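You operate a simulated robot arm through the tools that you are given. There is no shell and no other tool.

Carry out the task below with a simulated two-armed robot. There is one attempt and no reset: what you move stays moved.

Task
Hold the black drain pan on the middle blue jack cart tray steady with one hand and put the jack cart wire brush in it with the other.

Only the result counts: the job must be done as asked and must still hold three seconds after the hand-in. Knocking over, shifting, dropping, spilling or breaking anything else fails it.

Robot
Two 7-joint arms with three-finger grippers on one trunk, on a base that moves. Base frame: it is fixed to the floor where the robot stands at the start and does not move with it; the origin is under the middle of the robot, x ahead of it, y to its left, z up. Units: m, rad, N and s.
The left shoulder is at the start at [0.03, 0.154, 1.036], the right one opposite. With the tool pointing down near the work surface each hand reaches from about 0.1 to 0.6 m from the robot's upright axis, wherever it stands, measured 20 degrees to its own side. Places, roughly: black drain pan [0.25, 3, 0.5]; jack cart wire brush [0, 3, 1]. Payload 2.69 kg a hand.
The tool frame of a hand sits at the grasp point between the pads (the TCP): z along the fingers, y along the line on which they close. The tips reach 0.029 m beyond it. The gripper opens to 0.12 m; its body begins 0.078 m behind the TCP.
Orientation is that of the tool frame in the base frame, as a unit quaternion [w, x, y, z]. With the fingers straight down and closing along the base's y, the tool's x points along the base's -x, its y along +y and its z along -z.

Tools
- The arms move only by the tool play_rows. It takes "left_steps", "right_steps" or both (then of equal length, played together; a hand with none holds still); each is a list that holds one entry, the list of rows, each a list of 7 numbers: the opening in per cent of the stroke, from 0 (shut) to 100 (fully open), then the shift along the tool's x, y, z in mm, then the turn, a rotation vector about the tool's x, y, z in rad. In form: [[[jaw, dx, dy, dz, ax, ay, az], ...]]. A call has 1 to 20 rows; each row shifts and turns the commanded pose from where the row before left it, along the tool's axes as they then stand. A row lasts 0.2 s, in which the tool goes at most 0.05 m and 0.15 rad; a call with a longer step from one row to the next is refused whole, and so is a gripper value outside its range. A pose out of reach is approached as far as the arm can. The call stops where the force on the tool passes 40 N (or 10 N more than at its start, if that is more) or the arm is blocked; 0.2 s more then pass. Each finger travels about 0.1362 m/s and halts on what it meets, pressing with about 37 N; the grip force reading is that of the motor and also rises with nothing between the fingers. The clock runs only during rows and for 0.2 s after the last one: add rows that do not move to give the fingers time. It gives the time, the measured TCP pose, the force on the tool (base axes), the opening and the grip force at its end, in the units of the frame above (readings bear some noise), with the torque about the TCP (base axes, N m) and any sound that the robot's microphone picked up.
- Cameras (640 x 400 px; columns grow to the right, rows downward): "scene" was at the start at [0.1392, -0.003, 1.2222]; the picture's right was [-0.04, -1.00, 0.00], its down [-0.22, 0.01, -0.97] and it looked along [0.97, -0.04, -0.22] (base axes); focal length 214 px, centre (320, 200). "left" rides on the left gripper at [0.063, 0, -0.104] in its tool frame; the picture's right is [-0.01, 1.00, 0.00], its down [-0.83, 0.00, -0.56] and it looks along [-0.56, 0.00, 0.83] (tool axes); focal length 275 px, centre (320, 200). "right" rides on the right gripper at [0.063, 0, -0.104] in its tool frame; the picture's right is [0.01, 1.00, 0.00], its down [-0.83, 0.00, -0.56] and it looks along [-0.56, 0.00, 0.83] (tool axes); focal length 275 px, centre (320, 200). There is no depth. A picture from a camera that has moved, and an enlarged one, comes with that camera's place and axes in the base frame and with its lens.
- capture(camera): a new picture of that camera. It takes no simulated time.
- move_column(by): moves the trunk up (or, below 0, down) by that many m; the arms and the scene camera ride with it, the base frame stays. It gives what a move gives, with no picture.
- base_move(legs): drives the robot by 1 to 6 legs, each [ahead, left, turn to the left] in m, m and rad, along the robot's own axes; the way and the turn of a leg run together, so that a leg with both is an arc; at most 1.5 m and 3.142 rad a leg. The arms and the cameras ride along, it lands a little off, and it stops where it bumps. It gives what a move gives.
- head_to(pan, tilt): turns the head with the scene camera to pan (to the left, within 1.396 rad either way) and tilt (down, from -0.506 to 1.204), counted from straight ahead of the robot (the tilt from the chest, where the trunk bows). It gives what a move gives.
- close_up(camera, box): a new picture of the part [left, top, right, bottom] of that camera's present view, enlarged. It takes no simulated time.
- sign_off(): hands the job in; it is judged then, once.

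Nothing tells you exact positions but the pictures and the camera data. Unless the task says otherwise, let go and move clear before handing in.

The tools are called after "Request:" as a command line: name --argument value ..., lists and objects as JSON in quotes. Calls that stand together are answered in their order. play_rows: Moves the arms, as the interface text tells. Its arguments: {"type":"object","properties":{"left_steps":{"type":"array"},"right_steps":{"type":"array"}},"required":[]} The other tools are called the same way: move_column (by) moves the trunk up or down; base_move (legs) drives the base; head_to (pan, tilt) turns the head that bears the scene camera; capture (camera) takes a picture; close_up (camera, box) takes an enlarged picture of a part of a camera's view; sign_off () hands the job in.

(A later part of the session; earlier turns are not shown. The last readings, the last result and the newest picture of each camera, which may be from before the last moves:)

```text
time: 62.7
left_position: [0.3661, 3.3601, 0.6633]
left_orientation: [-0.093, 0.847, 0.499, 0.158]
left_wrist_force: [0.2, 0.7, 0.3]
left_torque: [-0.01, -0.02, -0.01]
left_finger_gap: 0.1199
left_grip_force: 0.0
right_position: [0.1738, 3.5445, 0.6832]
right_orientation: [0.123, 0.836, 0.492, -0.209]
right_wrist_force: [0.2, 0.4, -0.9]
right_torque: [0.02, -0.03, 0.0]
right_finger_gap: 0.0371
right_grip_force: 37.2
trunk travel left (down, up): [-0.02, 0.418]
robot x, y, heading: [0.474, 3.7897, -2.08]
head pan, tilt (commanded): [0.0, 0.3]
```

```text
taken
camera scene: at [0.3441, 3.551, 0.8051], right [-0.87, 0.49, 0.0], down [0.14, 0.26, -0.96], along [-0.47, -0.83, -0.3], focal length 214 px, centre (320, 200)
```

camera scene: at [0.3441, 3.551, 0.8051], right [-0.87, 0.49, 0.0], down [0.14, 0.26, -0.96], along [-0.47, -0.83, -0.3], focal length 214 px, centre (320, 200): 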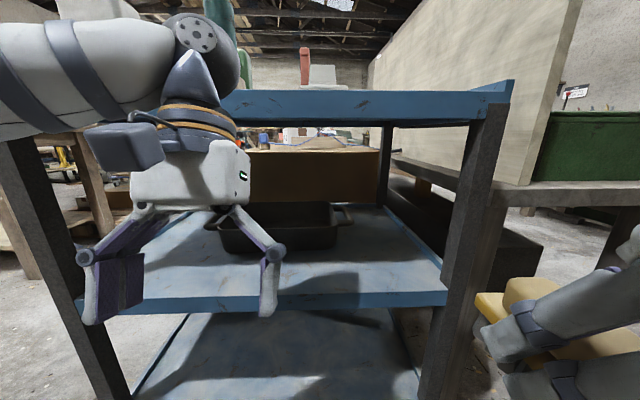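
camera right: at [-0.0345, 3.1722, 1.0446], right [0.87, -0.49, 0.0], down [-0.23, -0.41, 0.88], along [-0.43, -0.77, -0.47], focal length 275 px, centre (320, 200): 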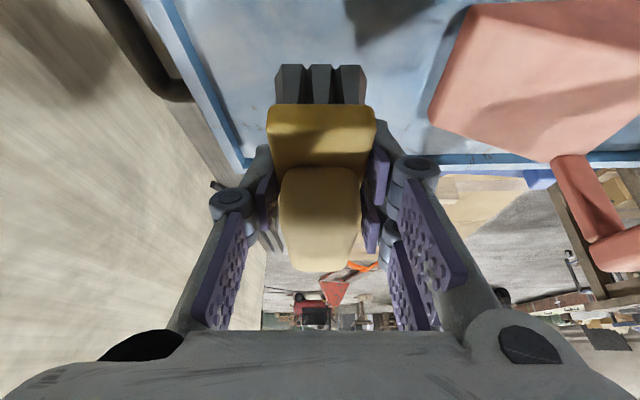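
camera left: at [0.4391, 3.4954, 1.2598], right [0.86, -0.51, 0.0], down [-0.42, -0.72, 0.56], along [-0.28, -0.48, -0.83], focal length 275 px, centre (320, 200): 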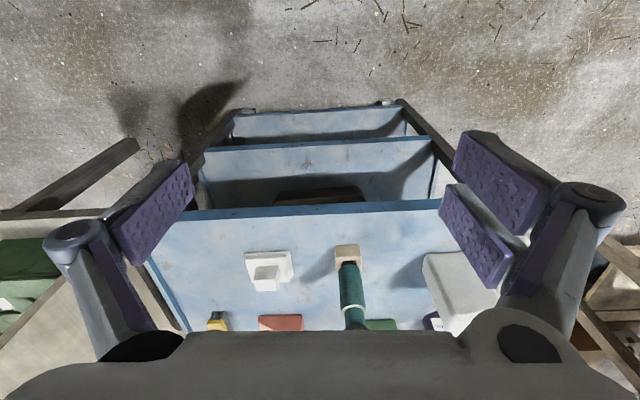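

Lowering also carried the torso about 0.14 m forward, and the left hand tilted a bit. The pan is now visible under the top tray, so I'll zoom in on it.

Request:
close_up --camera "scene" --box '[190, 180, 390, 305]'

Request:
capture --camera "left"

Request:
capture --camera "right"

```text
3.20 times, centred on (290, 242) of scene
camera zoom: at [0.3441, 3.551, 0.8051], right [-0.87, 0.49, 0.0], down [0.14, 0.26, -0.96], along [-0.47, -0.83, -0.3], focal length 686 px, centre (416, 64)
```

zoom: 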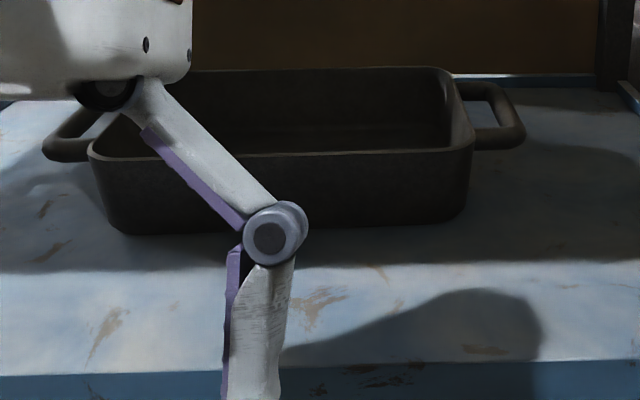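

```text
taken
camera left: at [0.377, 3.3803, 0.784], right [0.87, -0.49, 0.0], down [-0.48, -0.85, 0.22], along [-0.11, -0.19, -0.98], focal length 275 px, centre (320, 200)
```

left: 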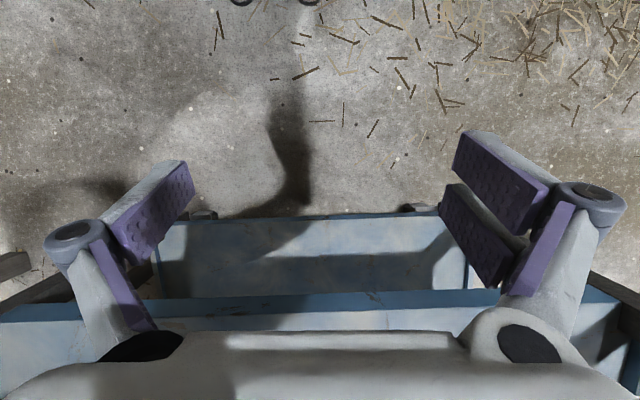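

```text
taken
camera right: at [0.2256, 3.6367, 0.7449], right [0.88, -0.48, 0.0], down [-0.23, -0.41, 0.88], along [-0.43, -0.77, -0.47], focal length 275 px, centre (320, 200)
```

right: 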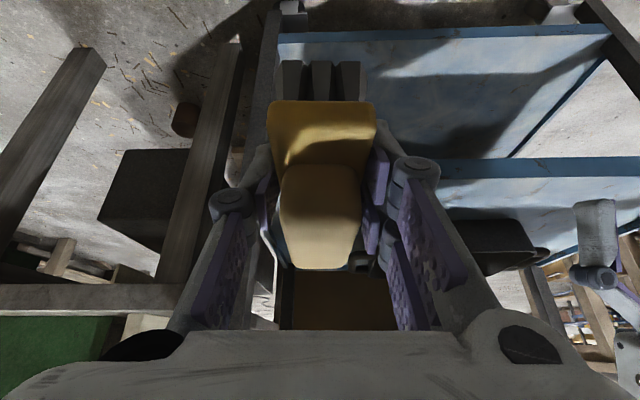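

The pan measures as follows: rim about 0.276×0.187 m, centred at u≈-1.325, v≈2.73, rim z≈0.595, with loop handles at both ends. The plan is for the left hand to clamp the pan's +u end wall and handle, reaching under the top tray tilted about 53°. First I'll rotate the left hand forward and shift it left, outside the cart.

Request:
play_rows --left_steps '[[[79, 0, 15.7, 0, 0, -0.1437, 0], [79, 0, 15.7, 0, 0, -0.1437, 0], [79, 0, 15.7, 0, 0, -0.1437, 0], [79, 0, 15.7, 0, 0, -0.1437, 0], [79, 0, 15.7, 0, 0, -0.1437, 0], [79, 0, 15.7, 0, 0, -0.1437, 0], [79, 0, 15.7, 0, 0, -0.1437, 0], [79, 0, 15.7, 0, 0, -0.1437, 0], [79, 0, 15.7, 0, 0, -0.1437, 0], [79, 0, 0, 0, 0, 0, 0]]]'

Request:
capture --camera "scene"

Request:
capture --camera "left"

```text
time: 64.9
left_position: [0.485, 3.2744, 0.6866]
left_orientation: [0.225, 0.772, 0.453, -0.384]
left_wrist_force: [-0.3, 0.4, 0.2]
left_torque: [0.02, 0.01, -0.01]
left_finger_gap: 0.095
left_grip_force: 0.1
left hand out of reach, approached as far as the arm can: row 9
right_position: [0.175, 3.544, 0.6831]
right_orientation: [0.122, 0.837, 0.491, -0.21]
right_wrist_force: [-0.7, -0.4, -1.1]
right_torque: [0.0, 0.02, 0.0]
right_finger_gap: 0.0367
right_grip_force: 37.3
trunk travel left (down, up): [-0.02, 0.418]
robot x, y, heading: [0.4786, 3.792, -2.081]
head pan, tilt (commanded): [0.0, 0.3]
```

```text
taken
camera scene: at [0.3441, 3.551, 0.8051], right [-0.87, 0.49, 0.0], down [0.14, 0.26, -0.96], along [-0.47, -0.83, -0.3], focal length 214 px, centre (320, 200)
```

scene: 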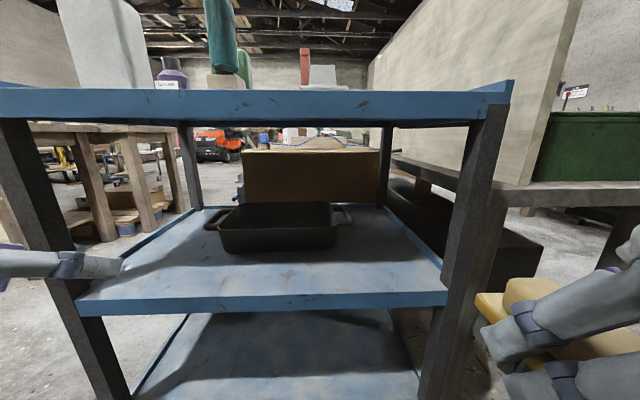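

```text
taken
camera left: at [0.5451, 3.3815, 0.6992], right [0.87, -0.49, 0.0], down [-0.03, -0.05, 1.0], along [-0.49, -0.87, -0.06], focal length 275 px, centre (320, 200)
```

left: 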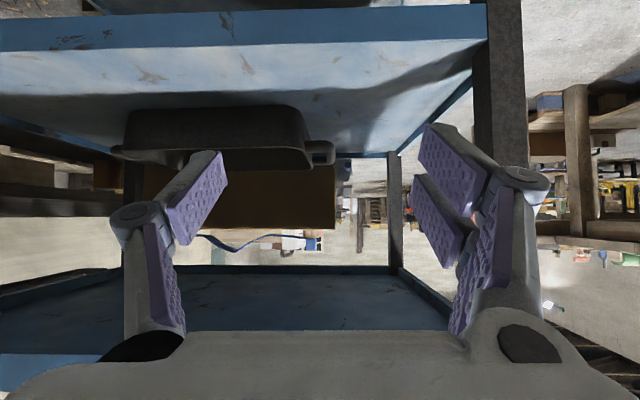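

The left hand is now tilted 53° at u≈-1.164, v≈3.10, and I have an unobstructed view of the pan. I'll zoom for an accurate measurement.

Request:
close_up --camera "scene" --box '[190, 185, 370, 298]'

Request:
close_up --camera "left" --box '[100, 80, 460, 305]'

```text
3.54 times, centred on (280, 242) of scene
camera zoom: at [0.3441, 3.551, 0.8051], right [-0.87, 0.49, 0.0], down [0.14, 0.26, -0.96], along [-0.47, -0.83, -0.3], focal length 759 px, centre (462, 53)
```

zoom: 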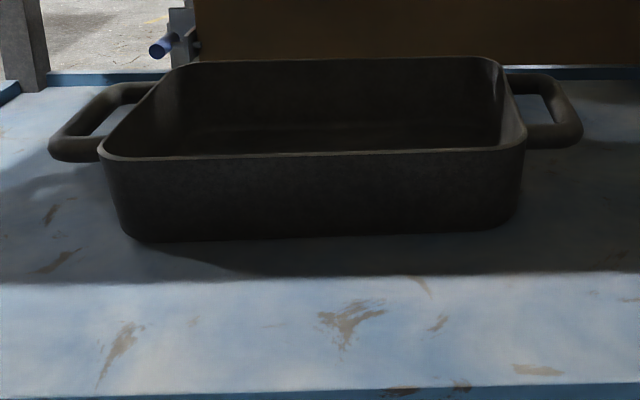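

```text
1.78 times, centred on (280, 192) of left
camera zoom: at [0.5451, 3.3815, 0.6992], right [0.87, -0.49, 0.0], down [-0.03, -0.05, 1.0], along [-0.49, -0.87, -0.06], focal length 489 px, centre (391, 213)
```

zoom: 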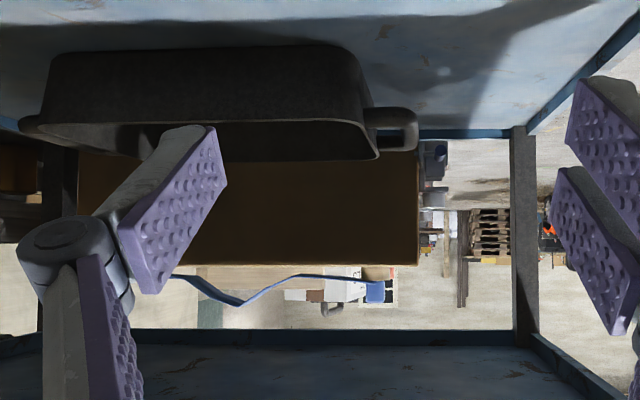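

Relative to the camera, the pan rim spans 0.45–0.64 m ahead and the +u handle bar lies about 0.29 m to my left. Reaching it comfortably needs the base about 9 cm closer, and both hands stay outside the cart edge for that move.

Request:
base_move --legs '[[0.09, 0, 0]]'

Request:
capture --camera "scene"

Request:
capture --camera "left"

```text
time: 66.0
left_position: [0.4402, 3.1978, 0.6861]
left_orientation: [0.225, 0.772, 0.454, -0.384]
left_wrist_force: [-0.1, -1.2, 1.0]
left_torque: [-0.02, 0.01, -0.02]
left_finger_gap: 0.0948
left_grip_force: 0.0
right_position: [0.132, 3.4672, 0.6832]
right_orientation: [0.124, 0.836, 0.492, -0.209]
right_wrist_force: [0.5, 0.6, -1.4]
right_torque: [0.01, -0.01, 0.03]
right_finger_gap: 0.0366
right_grip_force: 37.0
trunk travel left (down, up): [-0.02, 0.418]
robot x, y, heading: [0.4314, 3.71, -2.082]
head pan, tilt (commanded): [0.0, 0.3]
```

```text
taken
camera scene: at [0.3005, 3.4734, 0.8052], right [-0.87, 0.49, 0.0], down [0.14, 0.26, -0.96], along [-0.47, -0.83, -0.3], focal length 214 px, centre (320, 200)
```

scene: 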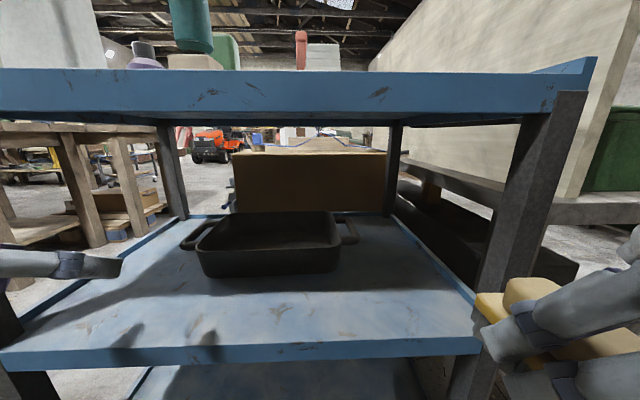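

```text
taken
camera left: at [0.5012, 3.304, 0.6993], right [0.87, -0.49, 0.0], down [-0.03, -0.05, 1.0], along [-0.49, -0.87, -0.06], focal length 275 px, centre (320, 200)
```

left: 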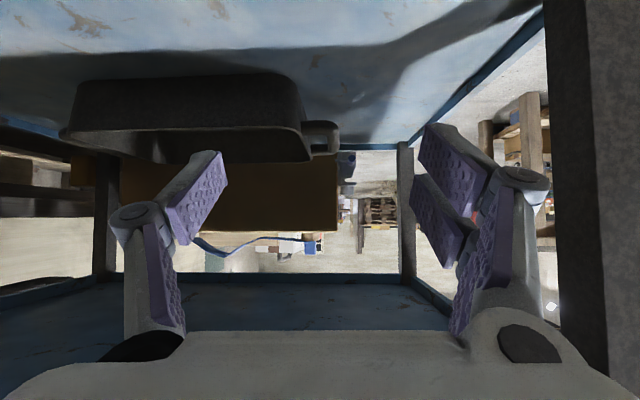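

Request:
close_up --camera "scene" --box '[160, 190, 380, 328]'

```text
2.90 times, centred on (270, 259) of scene
camera zoom: at [0.3005, 3.4734, 0.8052], right [-0.87, 0.49, 0.0], down [0.14, 0.26, -0.96], along [-0.47, -0.83, -0.3], focal length 622 px, centre (465, 29)
```

zoom: 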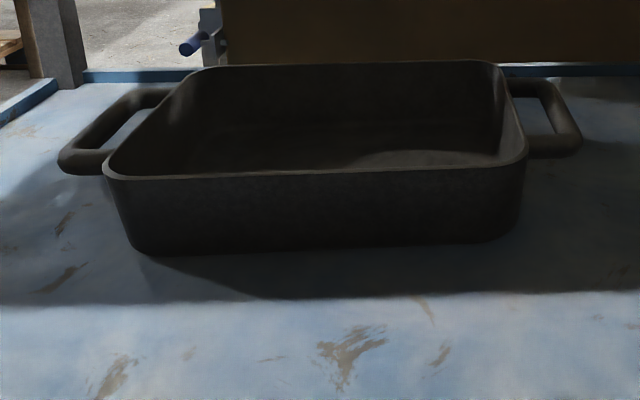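

The updated measurements put the handle and end-wall grip point at about 0.264 m left and 0.43 m ahead of the camera, with the rim at z≈0.60. I'll slide the left hand in under the top tray at z≈0.64, stopping before the rim to check.

Request:
play_rows --left_steps '[[[79, -13.4, 2.7, 43.1, 0, 0, 0], [79, -13.4, 2.7, 43.1, 0, 0, 0], [79, -13.4, 2.7, 43.1, 0, 0, 0], [79, 0, 0, 0, 0, 0, 0]]]'

Request:
capture --camera "scene"

Request:
capture --camera "left"

```text
time: 67.0
left_position: [0.3835, 3.0823, 0.6392]
left_orientation: [0.225, 0.773, 0.452, -0.385]
left_wrist_force: [-0.1, -0.5, 0.1]
left_torque: [-0.01, 0.0, 0.01]
left_finger_gap: 0.0949
left_grip_force: 0.1
right_position: [0.1324, 3.467, 0.6828]
right_orientation: [0.123, 0.837, 0.49, -0.21]
right_wrist_force: [-0.1, 0.4, -2.0]
right_torque: [0.0, 0.0, -0.01]
right_finger_gap: 0.0372
right_grip_force: 37.1
trunk travel left (down, up): [-0.02, 0.418]
robot x, y, heading: [0.4352, 3.7117, -2.079]
head pan, tilt (commanded): [0.0, 0.3]
```

```text
taken
camera scene: at [0.3004, 3.4733, 0.8051], right [-0.87, 0.49, 0.0], down [0.14, 0.26, -0.96], along [-0.47, -0.83, -0.3], focal length 214 px, centre (320, 200)
```

scene: 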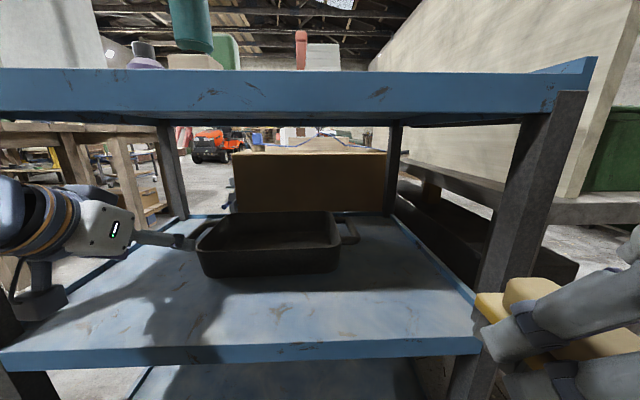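

```text
taken
camera left: at [0.4434, 3.1884, 0.6516], right [0.87, -0.49, 0.0], down [-0.03, -0.05, 1.0], along [-0.49, -0.87, -0.06], focal length 275 px, centre (320, 200)
```

left: 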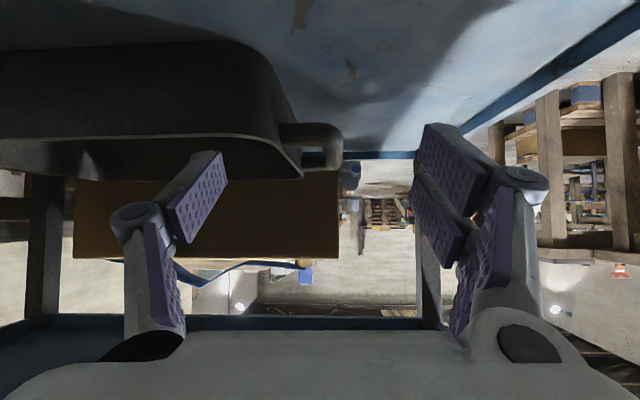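

Request:
close_up --camera "left" --box '[180, 90, 420, 240]'

Request:
close_up --camera "scene" --box '[60, 180, 260, 305]'

```text
2.67 times, centred on (300, 165) of left
camera zoom: at [0.4434, 3.1884, 0.6516], right [0.87, -0.49, 0.0], down [-0.03, -0.05, 1.0], along [-0.49, -0.87, -0.06], focal length 734 px, centre (373, 293)
```

zoom: 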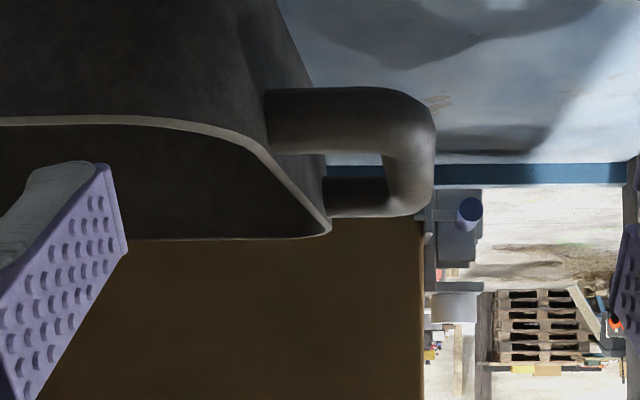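

```text
3.20 times, centred on (160, 242) of scene
camera zoom: at [0.3004, 3.4733, 0.8051], right [-0.87, 0.49, 0.0], down [0.14, 0.26, -0.96], along [-0.47, -0.83, -0.3], focal length 686 px, centre (832, 64)
```

zoom: 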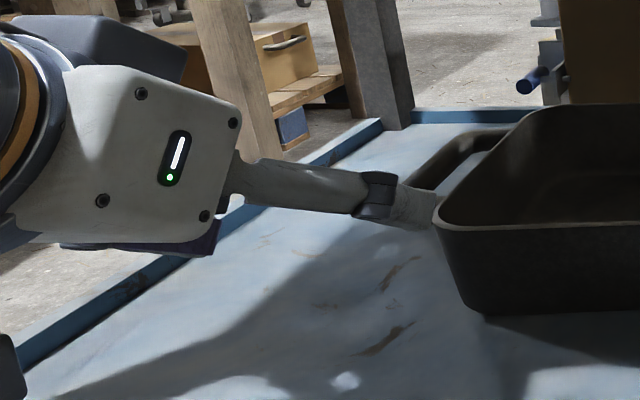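

I can now see that the handle bar's outer face is at L≈0.285 and the end wall's inner face at L≈0.229, with the handle at z≈0.59. I'll advance just past the near rim, then slide along the finger direction to seat the fingers astride the wall and handle.

Request:
play_rows --left_steps '[[[79, -17.8, -3.0, 23.5, 0, 0, 0], [79, -17.8, -3.0, 23.5, 0, 0, 0], [79, 0, 0, 0, 0, 0, 0]]]'

Request:
close_up --camera "scene" --box '[60, 180, 260, 305]'

Request:
capture --camera "left"

```text
time: 67.8
left_position: [0.353, 3.0337, 0.6397]
left_orientation: [0.225, 0.773, 0.453, -0.383]
left_wrist_force: [-0.2, 0.3, 0.3]
left_torque: [0.0, 0.03, 0.0]
left_finger_gap: 0.0949
left_grip_force: 0.0
right_position: [0.1316, 3.4664, 0.6825]
right_orientation: [0.122, 0.837, 0.491, -0.209]
right_wrist_force: [0.4, 1.1, -2.0]
right_torque: [0.04, 0.0, 0.0]
right_finger_gap: 0.0367
right_grip_force: 37.4
trunk travel left (down, up): [-0.02, 0.418]
robot x, y, heading: [0.4336, 3.7105, -2.081]
head pan, tilt (commanded): [0.0, 0.3]
```

```text
3.20 times, centred on (160, 242) of scene
camera zoom: at [0.3004, 3.4733, 0.8051], right [-0.87, 0.49, 0.0], down [0.14, 0.26, -0.96], along [-0.47, -0.83, -0.3], focal length 686 px, centre (832, 64)
```

zoom: 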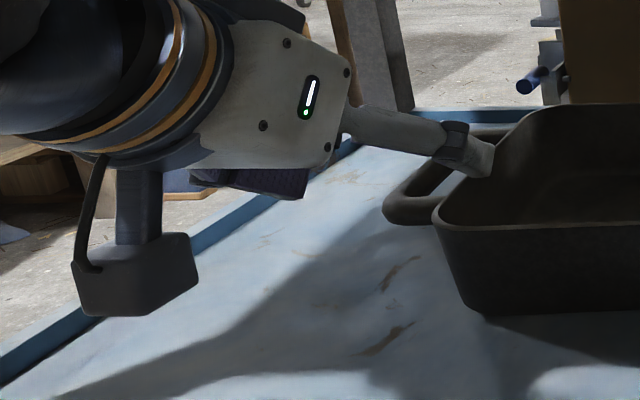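

```text
taken
camera left: at [0.4123, 3.14, 0.6525], right [0.87, -0.49, 0.0], down [-0.03, -0.05, 1.0], along [-0.49, -0.87, -0.06], focal length 275 px, centre (320, 200)
```

left: 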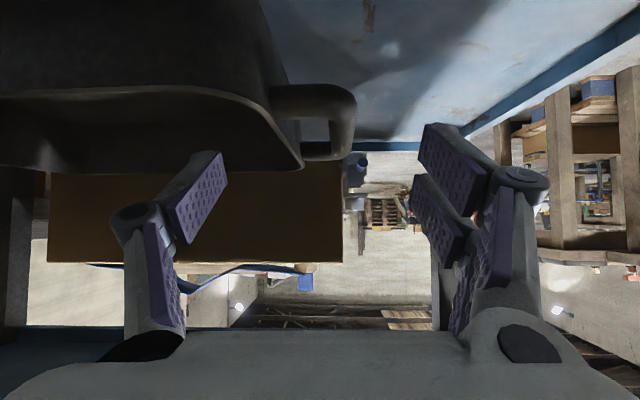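

The inner finger is over the pan interior and the outer pair is outside the handle. I'll now slide in 83 mm along the tool axis.

Request:
play_rows --left_steps '[[[79, 0, 0, 27.7, 0, 0, 0], [79, 0, 0, 27.7, 0, 0, 0], [79, 0, 0, 27.7, 0, 0, 0], [79, 0, 0, 0, 0, 0, 0]]]'

Request:
close_up --camera "scene" --box '[60, 180, 260, 305]'

Request:
capture --camera "left"

```text
time: 68.8
left_position: [0.3204, 2.975, 0.5877]
left_orientation: [0.225, 0.772, 0.453, -0.384]
left_wrist_force: [0.1, 0.5, -0.3]
left_torque: [0.01, 0.01, 0.0]
left_finger_gap: 0.0949
left_grip_force: 0.2
right_position: [0.1312, 3.4674, 0.6834]
right_orientation: [0.123, 0.836, 0.491, -0.21]
right_wrist_force: [-0.8, -0.1, -1.9]
right_torque: [0.02, 0.01, 0.02]
right_finger_gap: 0.0368
right_grip_force: 36.6
trunk travel left (down, up): [-0.02, 0.418]
robot x, y, heading: [0.4336, 3.7153, -2.08]
head pan, tilt (commanded): [0.0, 0.3]
```

```text
3.20 times, centred on (160, 242) of scene
camera zoom: at [0.3004, 3.4733, 0.8051], right [-0.87, 0.49, 0.0], down [0.14, 0.26, -0.96], along [-0.47, -0.83, -0.3], focal length 686 px, centre (832, 64)
```

zoom: 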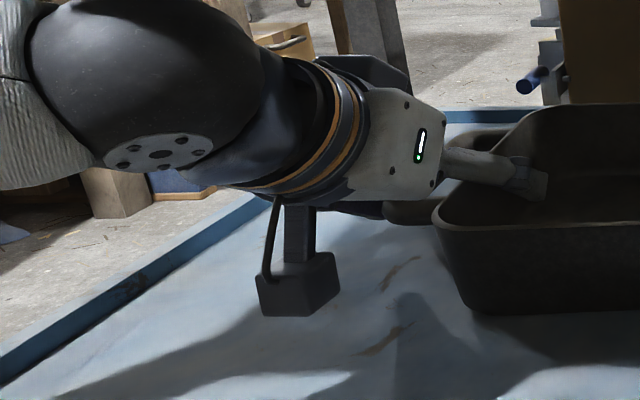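

```text
taken
camera left: at [0.3806, 3.0804, 0.6006], right [0.87, -0.49, 0.0], down [-0.03, -0.05, 1.0], along [-0.49, -0.87, -0.06], focal length 275 px, centre (320, 200)
```

left: 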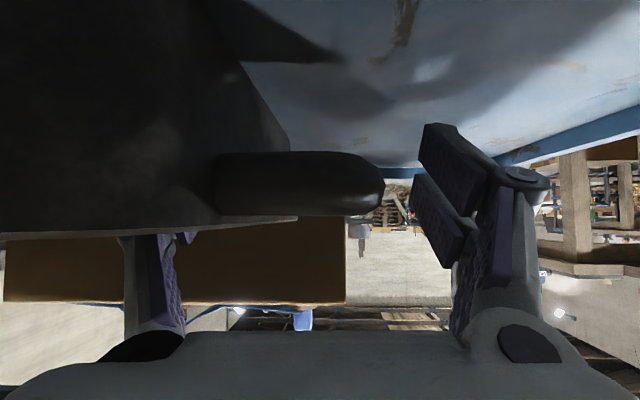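

The inner finger is inside the pan and the outer pair is beyond the handle. I'll centre by 3 mm and close slowly to clamp the pan's end wall and handle.

Request:
play_rows --left_steps '[[[70, 0, -3.0, 0, 0, 0, 0], [60, 0, 0, 0, 0, 0, 0], [54, 0, 0, 0, 0, 0, 0], [50, 0, 0, 0, 0, 0, 0], [47, 0, 0, 0, 0, 0, 0], [44, 0, 0, 0, 0, 0, 0], [40, 0, 0, 0, 0, 0, 0], [34, 0, 0, 0, 0, 0, 0], [34, 0, 0, 0, 0, 0, 0]]]'

Request:
close_up --camera "scene" --box '[120, 180, 380, 342]'

Request:
capture --camera "left"

```text
time: 70.8
left_position: [0.3179, 2.9771, 0.588]
left_orientation: [0.223, 0.773, 0.453, -0.385]
left_wrist_force: [0.0, -2.8, 2.5]
left_torque: [0.57, 0.86, 0.6]
left_finger_gap: 0.0529
left_grip_force: 37.2
right_position: [0.131, 3.4671, 0.6837]
right_orientation: [0.123, 0.837, 0.491, -0.209]
right_wrist_force: [-0.3, 0.8, -1.2]
right_torque: [0.01, 0.0, 0.02]
right_finger_gap: 0.037
right_grip_force: 37.0
trunk travel left (down, up): [-0.02, 0.418]
robot x, y, heading: [0.4311, 3.7115, -2.082]
head pan, tilt (commanded): [0.0, 0.3]
```

```text
2.46 times, centred on (250, 261) of scene
camera zoom: at [0.3005, 3.4733, 0.8051], right [-0.87, 0.49, 0.0], down [0.14, 0.26, -0.96], along [-0.47, -0.83, -0.3], focal length 528 px, centre (492, 50)
```

zoom: 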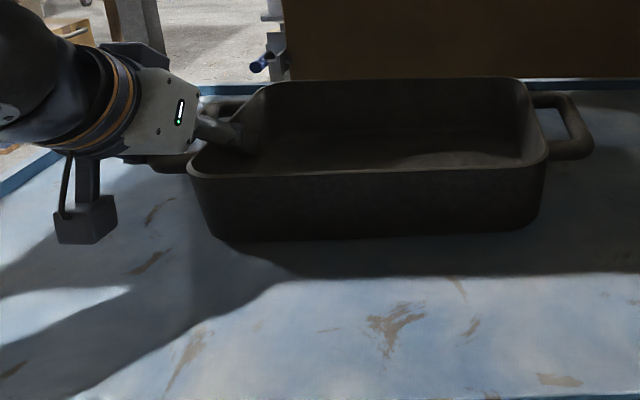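

```text
taken
camera left: at [0.3779, 3.0831, 0.6012], right [0.87, -0.49, 0.0], down [-0.03, -0.05, 1.0], along [-0.49, -0.87, -0.06], focal length 275 px, centre (320, 200)
```

left: 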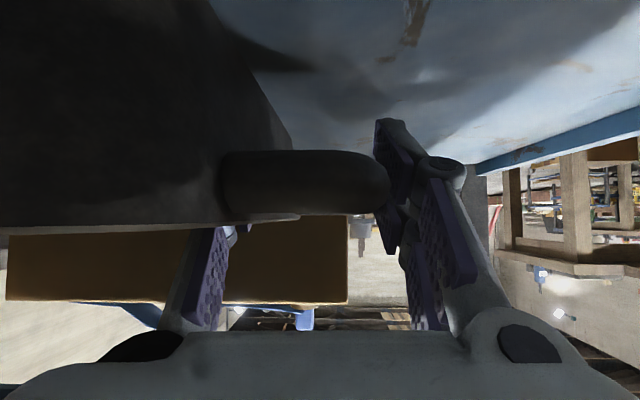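

The left hand has clamped the pan's end wall and handle, with a gap of 52.9 mm and force of 37 N, and the pan looks unmoved. Now I'll bring the right hand with the brush forward and start pitching it toward horizontal, still outside the cart.

Request:
play_rows --right_steps '[[[0, -27.4, 5, 14.6, 0, 0, 0], [0, -27.4, 5, 14.6, 0, 0, 0], [0, 0, 5, 0, 0, -0.1, 0], [0, 0, 5, 0, 0, -0.1, 0], [0, 0, 5, 0, 0, -0.097, 0], [0, 0, 0, 0, 0, 0, 0]]]'

Request:
capture --camera "scene"

Request:
capture --camera "right"

```text
time: 72.2
left_position: [0.3183, 2.9766, 0.5884]
left_orientation: [0.225, 0.772, 0.454, -0.384]
left_wrist_force: [-1.8, -0.4, 3.0]
left_torque: [0.58, 0.96, 0.64]
left_finger_gap: 0.053
left_grip_force: 36.9
right_position: [0.1222, 3.3998, 0.6828]
right_orientation: [0.194, 0.797, 0.467, -0.332]
right_wrist_force: [-0.3, 0.0, -1.6]
right_torque: [0.04, 0.01, 0.03]
right_finger_gap: 0.0369
right_grip_force: 37.2
trunk travel left (down, up): [-0.02, 0.418]
robot x, y, heading: [0.4324, 3.7141, -2.08]
head pan, tilt (commanded): [0.0, 0.3]
```

```text
taken
camera scene: at [0.3005, 3.4734, 0.8052], right [-0.87, 0.49, 0.0], down [0.14, 0.26, -0.96], along [-0.47, -0.83, -0.3], focal length 214 px, centre (320, 200)
```

scene: 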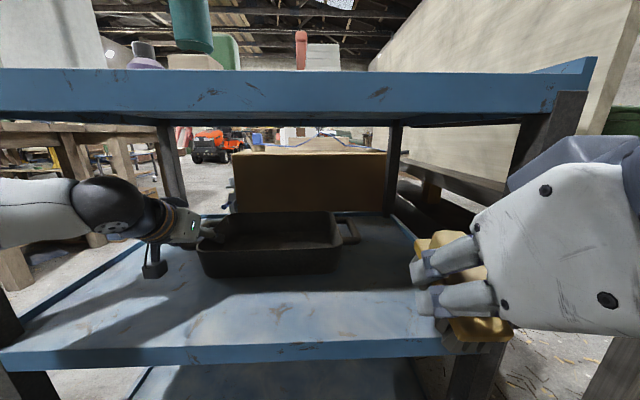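

```text
taken
camera right: at [0.18, 3.5037, 0.7115], right [0.87, -0.48, 0.0], down [-0.09, -0.17, 0.98], along [-0.48, -0.86, -0.19], focal length 275 px, centre (320, 200)
```

right: 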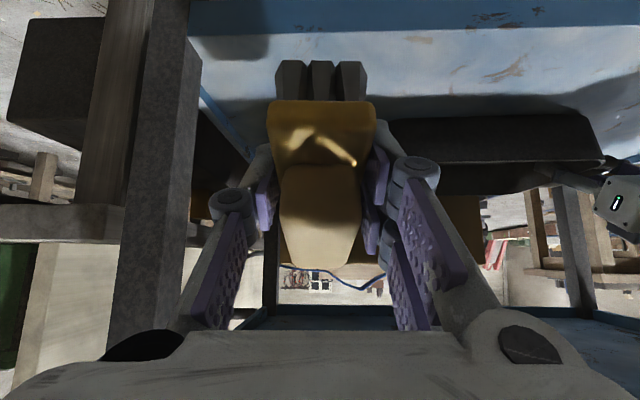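

The right hand is at 45° with the brush just outside the cart edge, clear of the right leg. I'll move it forward and left, and pitch it on to about 65°.

Request:
play_rows --right_steps '[[[0, -21.1, 22, 21.3, 0, 0, 0], [0, -21.1, 22, 21.3, 0, 0, 0], [0, 0, 0, 0, 0, -0.1155, 0], [0, 0, 0, 0, 0, -0.1155, 0], [0, 0, 0, 0, 0, -0.1155, 0], [0, 0, 0, 0, 0, 0, 0]]]'

Request:
capture --camera "scene"

Request:
capture --camera "right"

```text
time: 73.6
left_position: [0.3191, 2.9778, 0.5895]
left_orientation: [0.224, 0.772, 0.454, -0.384]
left_wrist_force: [-1.1, -1.2, 3.4]
left_torque: [0.42, 0.82, 0.65]
left_finger_gap: 0.053
left_grip_force: 37.5
right_position: [0.1266, 3.3231, 0.6836]
right_orientation: [0.269, 0.735, 0.418, -0.461]
right_wrist_force: [1.0, -1.4, -2.2]
right_torque: [0.0, -0.01, 0.02]
right_finger_gap: 0.037
right_grip_force: 37.5
trunk travel left (down, up): [-0.02, 0.418]
robot x, y, heading: [0.4358, 3.7137, -2.083]
head pan, tilt (commanded): [0.0, 0.3]
```

```text
taken
camera scene: at [0.2915, 3.4797, 0.799], right [-0.81, 0.59, 0.0], down [0.21, 0.29, -0.93], along [-0.55, -0.76, -0.36], focal length 214 px, centre (320, 200)
```

scene: 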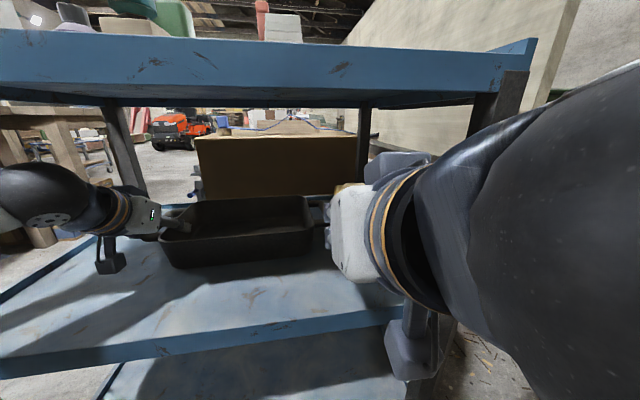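

```text
taken
camera right: at [0.1886, 3.4289, 0.6714], right [0.86, -0.5, 0.01], down [0.07, 0.13, 0.99], along [-0.5, -0.85, 0.15], focal length 275 px, centre (320, 200)
```

right: 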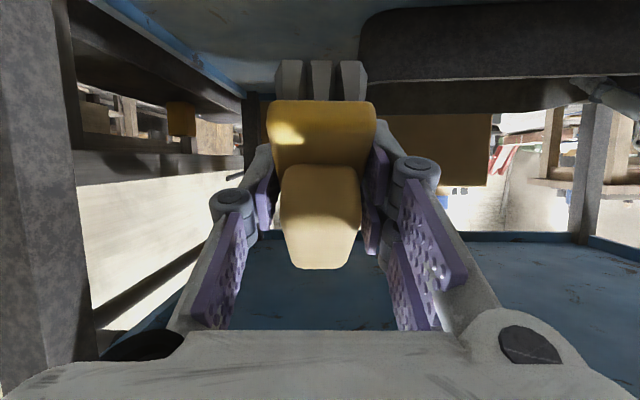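

The scene camera has shifted a little because the right forearm is brushing the head. I'll move the right hand forward into the gap, still above the rim height, to free it.

Request:
play_rows --right_steps '[[[0, -17.2, 5, 36.1, 0, 0, 0], [0, -17.2, 5, 36.1, 0, 0, 0], [0, 0, 0, 0, 0, 0, 0]]]'

Request:
capture --camera "scene"

Request:
capture --camera "right"

```text
time: 74.4
left_position: [0.3185, 2.977, 0.588]
left_orientation: [0.224, 0.773, 0.453, -0.384]
left_wrist_force: [-0.2, -1.7, 3.7]
left_torque: [0.39, 0.81, 0.55]
left_finger_gap: 0.0527
left_grip_force: 37.2
right_position: [0.1041, 3.252, 0.6839]
right_orientation: [0.272, 0.727, 0.427, -0.464]
right_wrist_force: [-0.1, 0.1, -0.9]
right_torque: [0.02, -0.01, -0.01]
right_finger_gap: 0.0369
right_grip_force: 37.2
trunk travel left (down, up): [-0.02, 0.418]
robot x, y, heading: [0.4355, 3.7104, -2.079]
head pan, tilt (commanded): [0.0, 0.3]
```

```text
taken
camera scene: at [0.3005, 3.4735, 0.8052], right [-0.87, 0.49, 0.0], down [0.14, 0.26, -0.96], along [-0.47, -0.83, -0.3], focal length 214 px, centre (320, 200)
```

scene: 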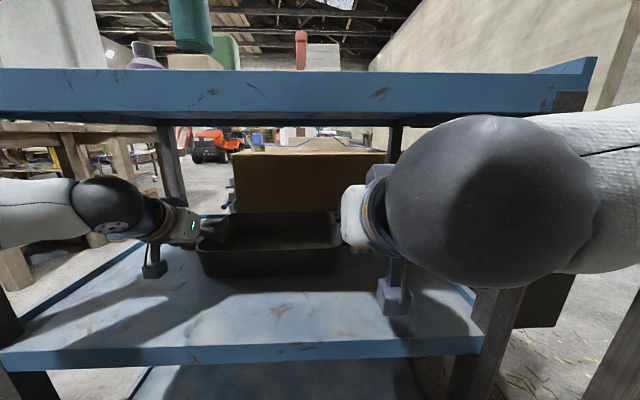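

```text
taken
camera right: at [0.1618, 3.3584, 0.6698], right [0.87, -0.48, 0.0], down [0.08, 0.13, 0.99], along [-0.48, -0.86, 0.15], focal length 275 px, centre (320, 200)
```

right: 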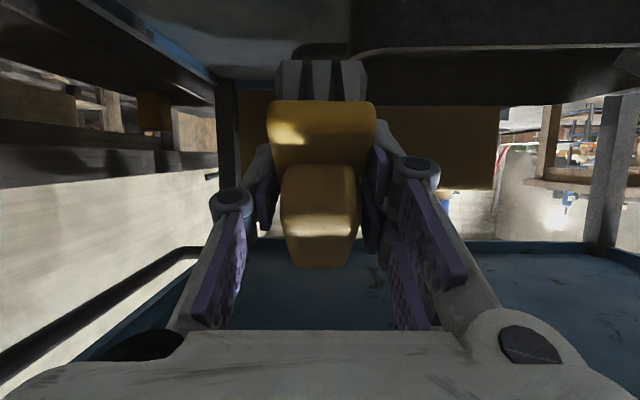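

The head is free again. I'll flatten the right hand slightly to 70° for clearance under the tray edge, then advance over the near rim.

Request:
play_rows --right_steps '[[[0, 0, 0, 0, 0, -0.087, 0], [0, -8.9, 10, 39.3, 0, 0, 0], [0, -8.9, 10, 39.3, 0, 0, 0], [0, 0, 0, 0, 0, 0, 0]]]'

Request:
capture --camera "scene"

Request:
capture --camera "right"

```text
time: 75.4
left_position: [0.3177, 2.9777, 0.5896]
left_orientation: [0.225, 0.772, 0.454, -0.383]
left_wrist_force: [-1.7, -2.3, 3.3]
left_torque: [0.41, 0.89, 0.62]
left_finger_gap: 0.0528
left_grip_force: 37.3
right_position: [0.0776, 3.1721, 0.6743]
right_orientation: [0.291, 0.706, 0.415, -0.495]
right_wrist_force: [-0.2, -0.6, -1.2]
right_torque: [0.0, -0.01, -0.02]
right_finger_gap: 0.0368
right_grip_force: 36.7
trunk travel left (down, up): [-0.02, 0.418]
robot x, y, heading: [0.4342, 3.7127, -2.08]
head pan, tilt (commanded): [0.0, 0.3]
```

```text
taken
camera scene: at [0.3005, 3.4735, 0.8052], right [-0.87, 0.49, 0.0], down [0.14, 0.26, -0.96], along [-0.47, -0.83, -0.3], focal length 214 px, centre (320, 200)
```

scene: 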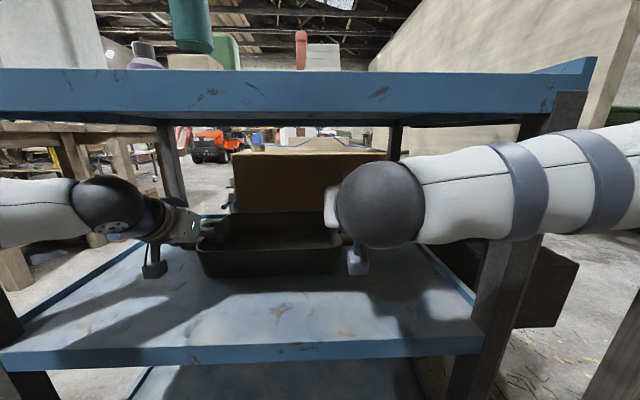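

```text
taken
camera right: at [0.1354, 3.2779, 0.6503], right [0.87, -0.49, 0.0], down [0.12, 0.21, 0.97], along [-0.47, -0.85, 0.24], focal length 275 px, centre (320, 200)
```

right: 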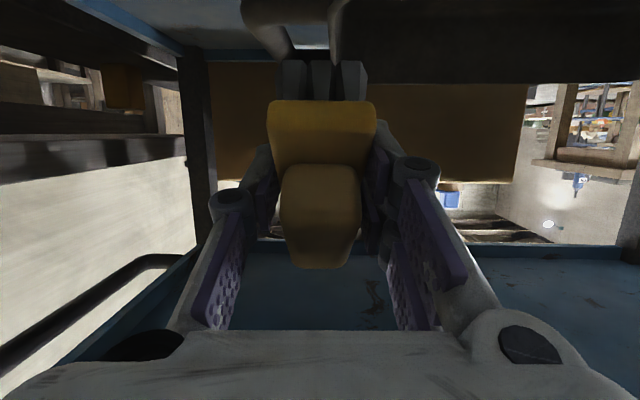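

The brush is over the pan's right wall at z≈0.674 with everything clear. I'll shift left about 108 mm to bring it inside the pan outline.

Request:
play_rows --right_steps '[[[0, 0, 36, 0, 0, 0, 0], [0, 0, 36, 0, 0, 0, 0], [0, 0, 36, 0, 0, 0, 0], [0, 0, 0, 0, 0, 0, 0]]]'

Request:
capture --camera "scene"

Request:
capture --camera "right"

Request:
capture --camera "left"

```text
time: 76.4
left_position: [0.3181, 2.9774, 0.5881]
left_orientation: [0.225, 0.773, 0.454, -0.383]
left_wrist_force: [-1.5, 0.4, 3.4]
left_torque: [0.41, 0.78, 0.57]
left_finger_gap: 0.0526
left_grip_force: 37.2
right_position: [0.1732, 3.1184, 0.673]
right_orientation: [0.29, 0.707, 0.415, -0.494]
right_wrist_force: [0.0, 0.6, -1.7]
right_torque: [0.02, -0.02, 0.01]
right_finger_gap: 0.0368
right_grip_force: 37.4
trunk travel left (down, up): [-0.02, 0.418]
robot x, y, heading: [0.4355, 3.7125, -2.083]
head pan, tilt (commanded): [0.0, 0.3]
```

```text
taken
camera scene: at [0.3005, 3.4735, 0.8052], right [-0.87, 0.49, 0.0], down [0.14, 0.26, -0.96], along [-0.47, -0.83, -0.3], focal length 214 px, centre (320, 200)
```

scene: 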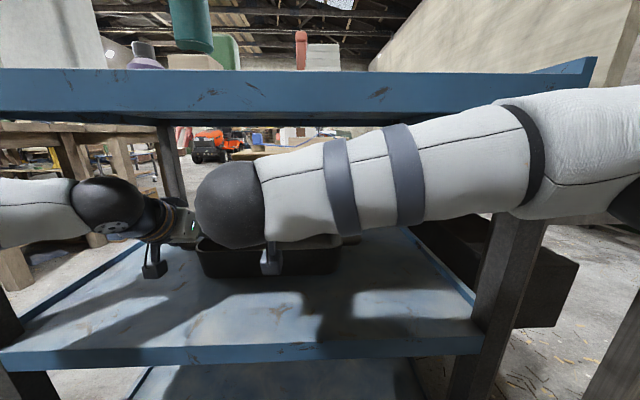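

```text
taken
camera right: at [0.2306, 3.2238, 0.6502], right [0.87, -0.49, 0.0], down [0.12, 0.21, 0.97], along [-0.47, -0.85, 0.24], focal length 275 px, centre (320, 200)
```

right: 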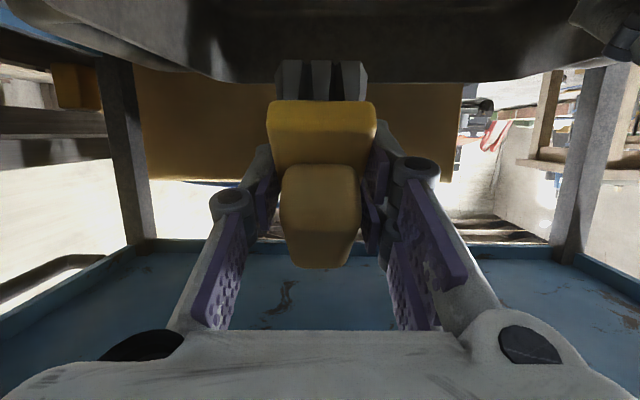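

```text
taken
camera left: at [0.378, 3.0833, 0.6012], right [0.87, -0.49, 0.0], down [-0.03, -0.05, 1.0], along [-0.49, -0.87, -0.06], focal length 275 px, centre (320, 200)
```

left: 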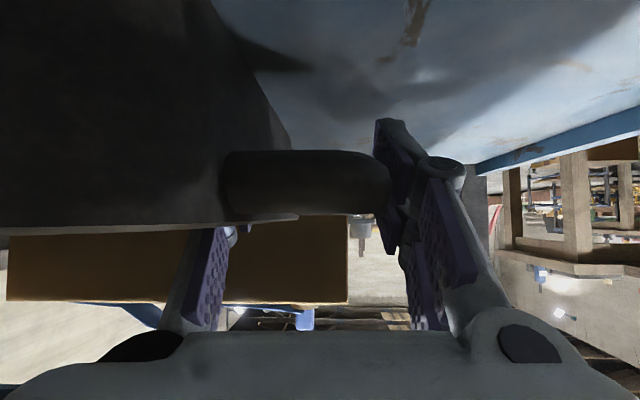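

The brush is now over the pan interior at L≈0.06, F≈0.37, z≈0.673. I'll move it a bit further in, lower it stepwise and pitch it back toward level until the bristles are about 1 cm above the pan floor.

Request:
play_rows --right_steps '[[[0, 6.9, 0, 39.7, 0, 0, 0], [0, 16.9, 0, 6.1, 0, 0, 0], [0, 0, 0, 0, 0, 0.0873, 0], [0, 0, 0, 0, 0, 0.0873, 0], [0, 17.3, 0, 10, 0, 0, 0], [0, 0, 0, 0, 0, 0.122, 0], [0, 4.8, 0, 3.6, 0, 0, 0], [0, 0, 0, 0, 0, 0, 0]]]'

Request:
capture --camera "scene"

Request:
capture --camera "right"

```text
time: 78.2
left_position: [0.3189, 2.9767, 0.5875]
left_orientation: [0.224, 0.773, 0.453, -0.384]
left_wrist_force: [-0.2, -1.2, 3.2]
left_torque: [0.41, 0.89, 0.64]
left_finger_gap: 0.0528
left_grip_force: 36.7
right_position: [0.158, 3.0881, 0.6096]
right_orientation: [0.225, 0.772, 0.453, -0.385]
right_wrist_force: [0.1, 0.2, -2.0]
right_torque: [0.01, -0.01, 0.01]
right_finger_gap: 0.0367
right_grip_force: 37.4
trunk travel left (down, up): [-0.02, 0.418]
robot x, y, heading: [0.435, 3.7149, -2.079]
head pan, tilt (commanded): [0.0, 0.3]
```

```text
taken
camera scene: at [0.3005, 3.4734, 0.8052], right [-0.87, 0.49, 0.0], down [0.14, 0.26, -0.96], along [-0.47, -0.83, -0.3], focal length 214 px, centre (320, 200)
```

scene: 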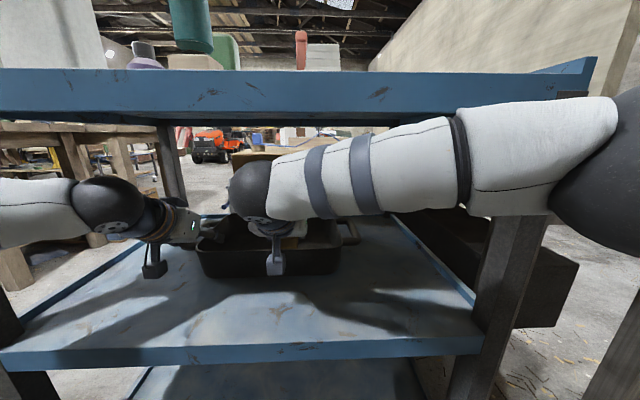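

```text
taken
camera right: at [0.2168, 3.195, 0.622], right [0.87, -0.49, 0.0], down [-0.02, -0.05, 1.0], along [-0.48, -0.87, -0.06], focal length 275 px, centre (320, 200)
```

right: 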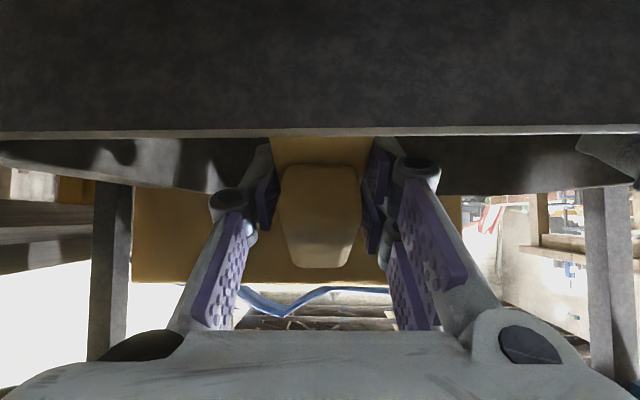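

The brush is inside the pan outline just above the floor, and the left hand still holds the pan. I'll lower 5 mm more and open the right hand to let the brush settle.

Request:
play_rows --right_steps '[[[0, 4.0, 0, 3.0, 0, 0, 0], [25, 0, 0, 0, 0, 0, 0], [33, 0, 0, 0, 0, 0, 0], [42, 0, 0, 0, 0, 0, 0], [55, 0, 0, 0, 0, 0, 0], [60, 0, 0, 0, 0, 0, 0], [60, 0, 0, 0, 0, 0, 0], [60, 0, 0, 0, 0, 0, 0]]]'

Request:
capture --camera "right"

Request:
close_up --camera "scene" --box '[160, 180, 380, 318]'

```text
time: 80.0
left_position: [0.3182, 2.9765, 0.5892]
left_orientation: [0.225, 0.772, 0.454, -0.383]
left_wrist_force: [-1.5, -2.2, 2.7]
left_torque: [0.35, 0.92, 0.7]
left_finger_gap: 0.0526
left_grip_force: 36.7
right_position: [0.1576, 3.0887, 0.6068]
right_orientation: [0.226, 0.772, 0.453, -0.385]
right_wrist_force: [-0.1, 0.4, 0.5]
right_torque: [0.0, 0.02, 0.04]
right_finger_gap: 0.072
right_grip_force: 0.0
trunk travel left (down, up): [-0.02, 0.418]
robot x, y, heading: [0.4335, 3.7128, -2.079]
head pan, tilt (commanded): [0.0, 0.3]
```

```text
taken
camera right: at [0.2162, 3.1949, 0.6176], right [0.87, -0.49, 0.0], down [-0.02, -0.05, 1.0], along [-0.48, -0.87, -0.06], focal length 275 px, centre (320, 200)
```

right: 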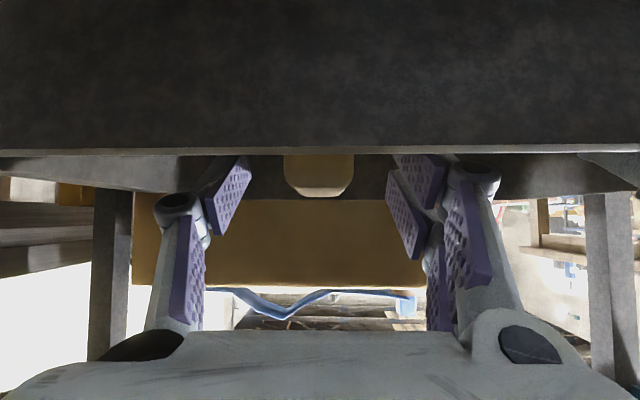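

```text
2.90 times, centred on (270, 249) of scene
camera zoom: at [0.3005, 3.4735, 0.8052], right [-0.87, 0.49, 0.0], down [0.14, 0.26, -0.96], along [-0.47, -0.83, -0.3], focal length 622 px, centre (465, 58)
```

zoom: 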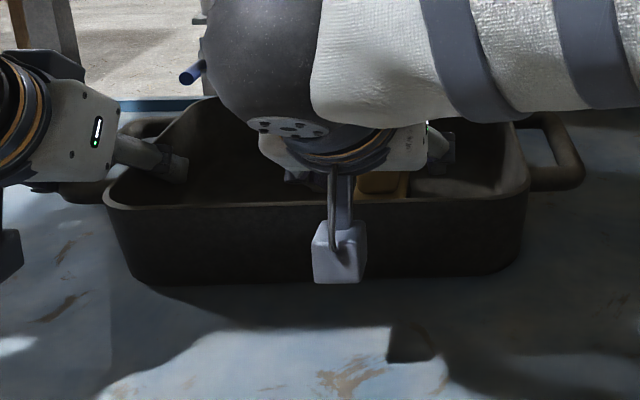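

The brush dropped free and its handle now sits low and level inside the pan. I'll draw the right hand straight back along its own axis while the left still holds the pan.

Request:
play_rows --right_steps '[[[60, 0, 0, -20, 0, 0, 0], [60, 0, 0, -35, 0, 0, 0], [60, 0, 0, -40, 0, 0, 0], [60, 0, 0, -20, 0, 0, 0], [60, 0, 0, 0, 0, 0, 0]]]'

Request:
capture --camera "right"

Request:
capture --camera "scene"

```text
time: 81.2
left_position: [0.3191, 2.9774, 0.5883]
left_orientation: [0.224, 0.773, 0.453, -0.384]
left_wrist_force: [-0.2, -0.6, 3.7]
left_torque: [0.45, 0.83, 0.59]
left_finger_gap: 0.0526
left_grip_force: 36.6
right_position: [0.2004, 3.1712, 0.6741]
right_orientation: [0.226, 0.771, 0.453, -0.385]
right_wrist_force: [0.0, -0.8, 0.8]
right_torque: [0.02, 0.01, -0.02]
right_finger_gap: 0.072
right_grip_force: 0.1
trunk travel left (down, up): [-0.02, 0.418]
robot x, y, heading: [0.436, 3.7151, -2.083]
head pan, tilt (commanded): [0.0, 0.3]
```

```text
taken
camera right: at [0.2602, 3.2776, 0.685], right [0.87, -0.49, 0.0], down [-0.02, -0.05, 1.0], along [-0.48, -0.87, -0.06], focal length 275 px, centre (320, 200)
```

right: 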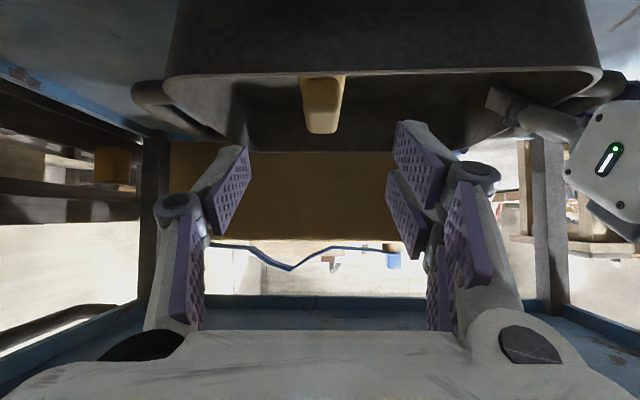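

```text
taken
camera scene: at [0.3006, 3.4736, 0.8052], right [-0.87, 0.49, 0.0], down [0.14, 0.26, -0.96], along [-0.47, -0.83, -0.3], focal length 214 px, centre (320, 200)
```

scene: 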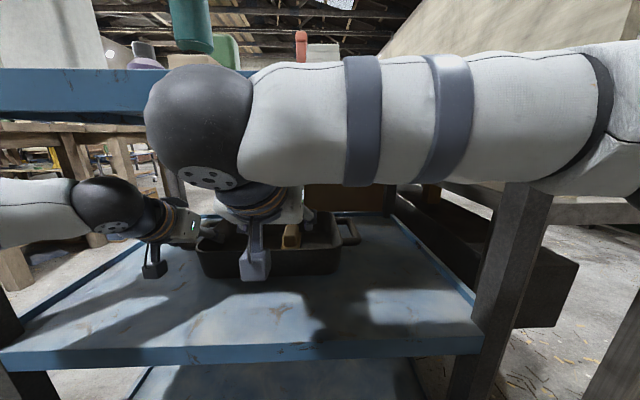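

The brush is lying in the pan and the right hand is out over the rim. I'll move the right hand to the right, away from the pan, to clear the view.

Request:
play_rows --right_steps '[[[60, 0, -40, 0, 0, 0, 0], [60, 0, -40, 0, 0, 0, 0], [60, 0, -40, 0, 0, 0, 0], [60, 0, 0, 0, 0, 0, 0]]]'

Request:
capture --camera "scene"

Request:
capture --camera "right"

```text
time: 82.2
left_position: [0.3173, 2.9767, 0.5888]
left_orientation: [0.225, 0.772, 0.454, -0.384]
left_wrist_force: [-0.4, -0.1, 3.7]
left_torque: [0.48, 0.81, 0.47]
left_finger_gap: 0.0527
left_grip_force: 36.9
right_position: [0.0983, 3.2284, 0.6741]
right_orientation: [0.226, 0.771, 0.454, -0.385]
right_wrist_force: [0.7, -0.8, -0.3]
right_torque: [-0.01, -0.02, 0.01]
right_finger_gap: 0.0717
right_grip_force: 0.1
trunk travel left (down, up): [-0.02, 0.418]
robot x, y, heading: [0.4343, 3.7102, -2.079]
head pan, tilt (commanded): [0.0, 0.3]
```

```text
taken
camera scene: at [0.3006, 3.4735, 0.8052], right [-0.87, 0.49, 0.0], down [0.14, 0.26, -0.96], along [-0.47, -0.83, -0.3], focal length 214 px, centre (320, 200)
```

scene: 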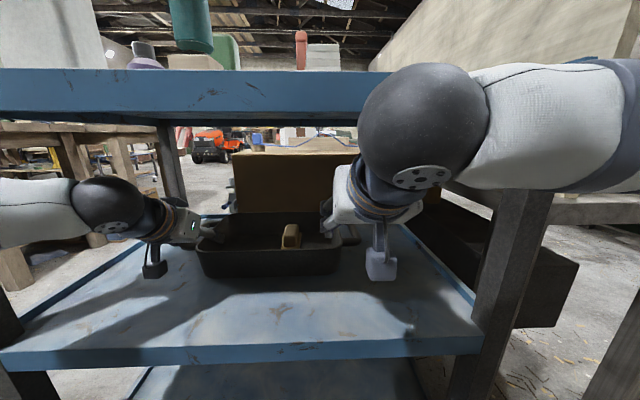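

```text
taken
camera right: at [0.1572, 3.3356, 0.6856], right [0.87, -0.48, 0.0], down [-0.02, -0.05, 1.0], along [-0.48, -0.87, -0.06], focal length 275 px, centre (320, 200)
```

right: 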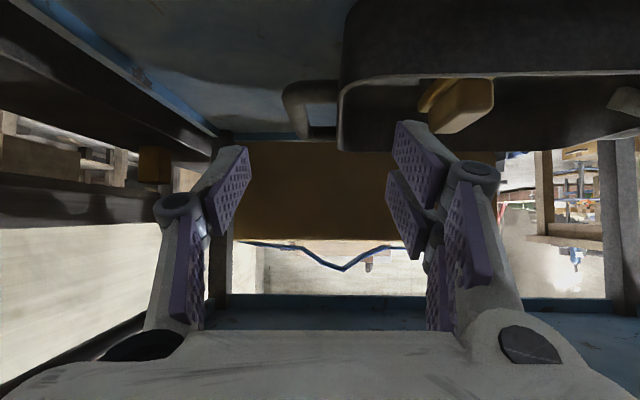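

Request:
close_up --camera "scene" --box '[180, 190, 360, 302]'

```text
3.56 times, centred on (270, 246) of scene
camera zoom: at [0.3006, 3.4735, 0.8052], right [-0.87, 0.49, 0.0], down [0.14, 0.26, -0.96], along [-0.47, -0.83, -0.3], focal length 763 px, centre (498, 36)
```

zoom: 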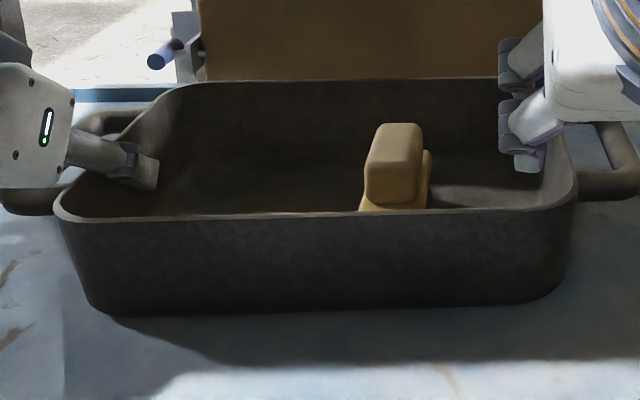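

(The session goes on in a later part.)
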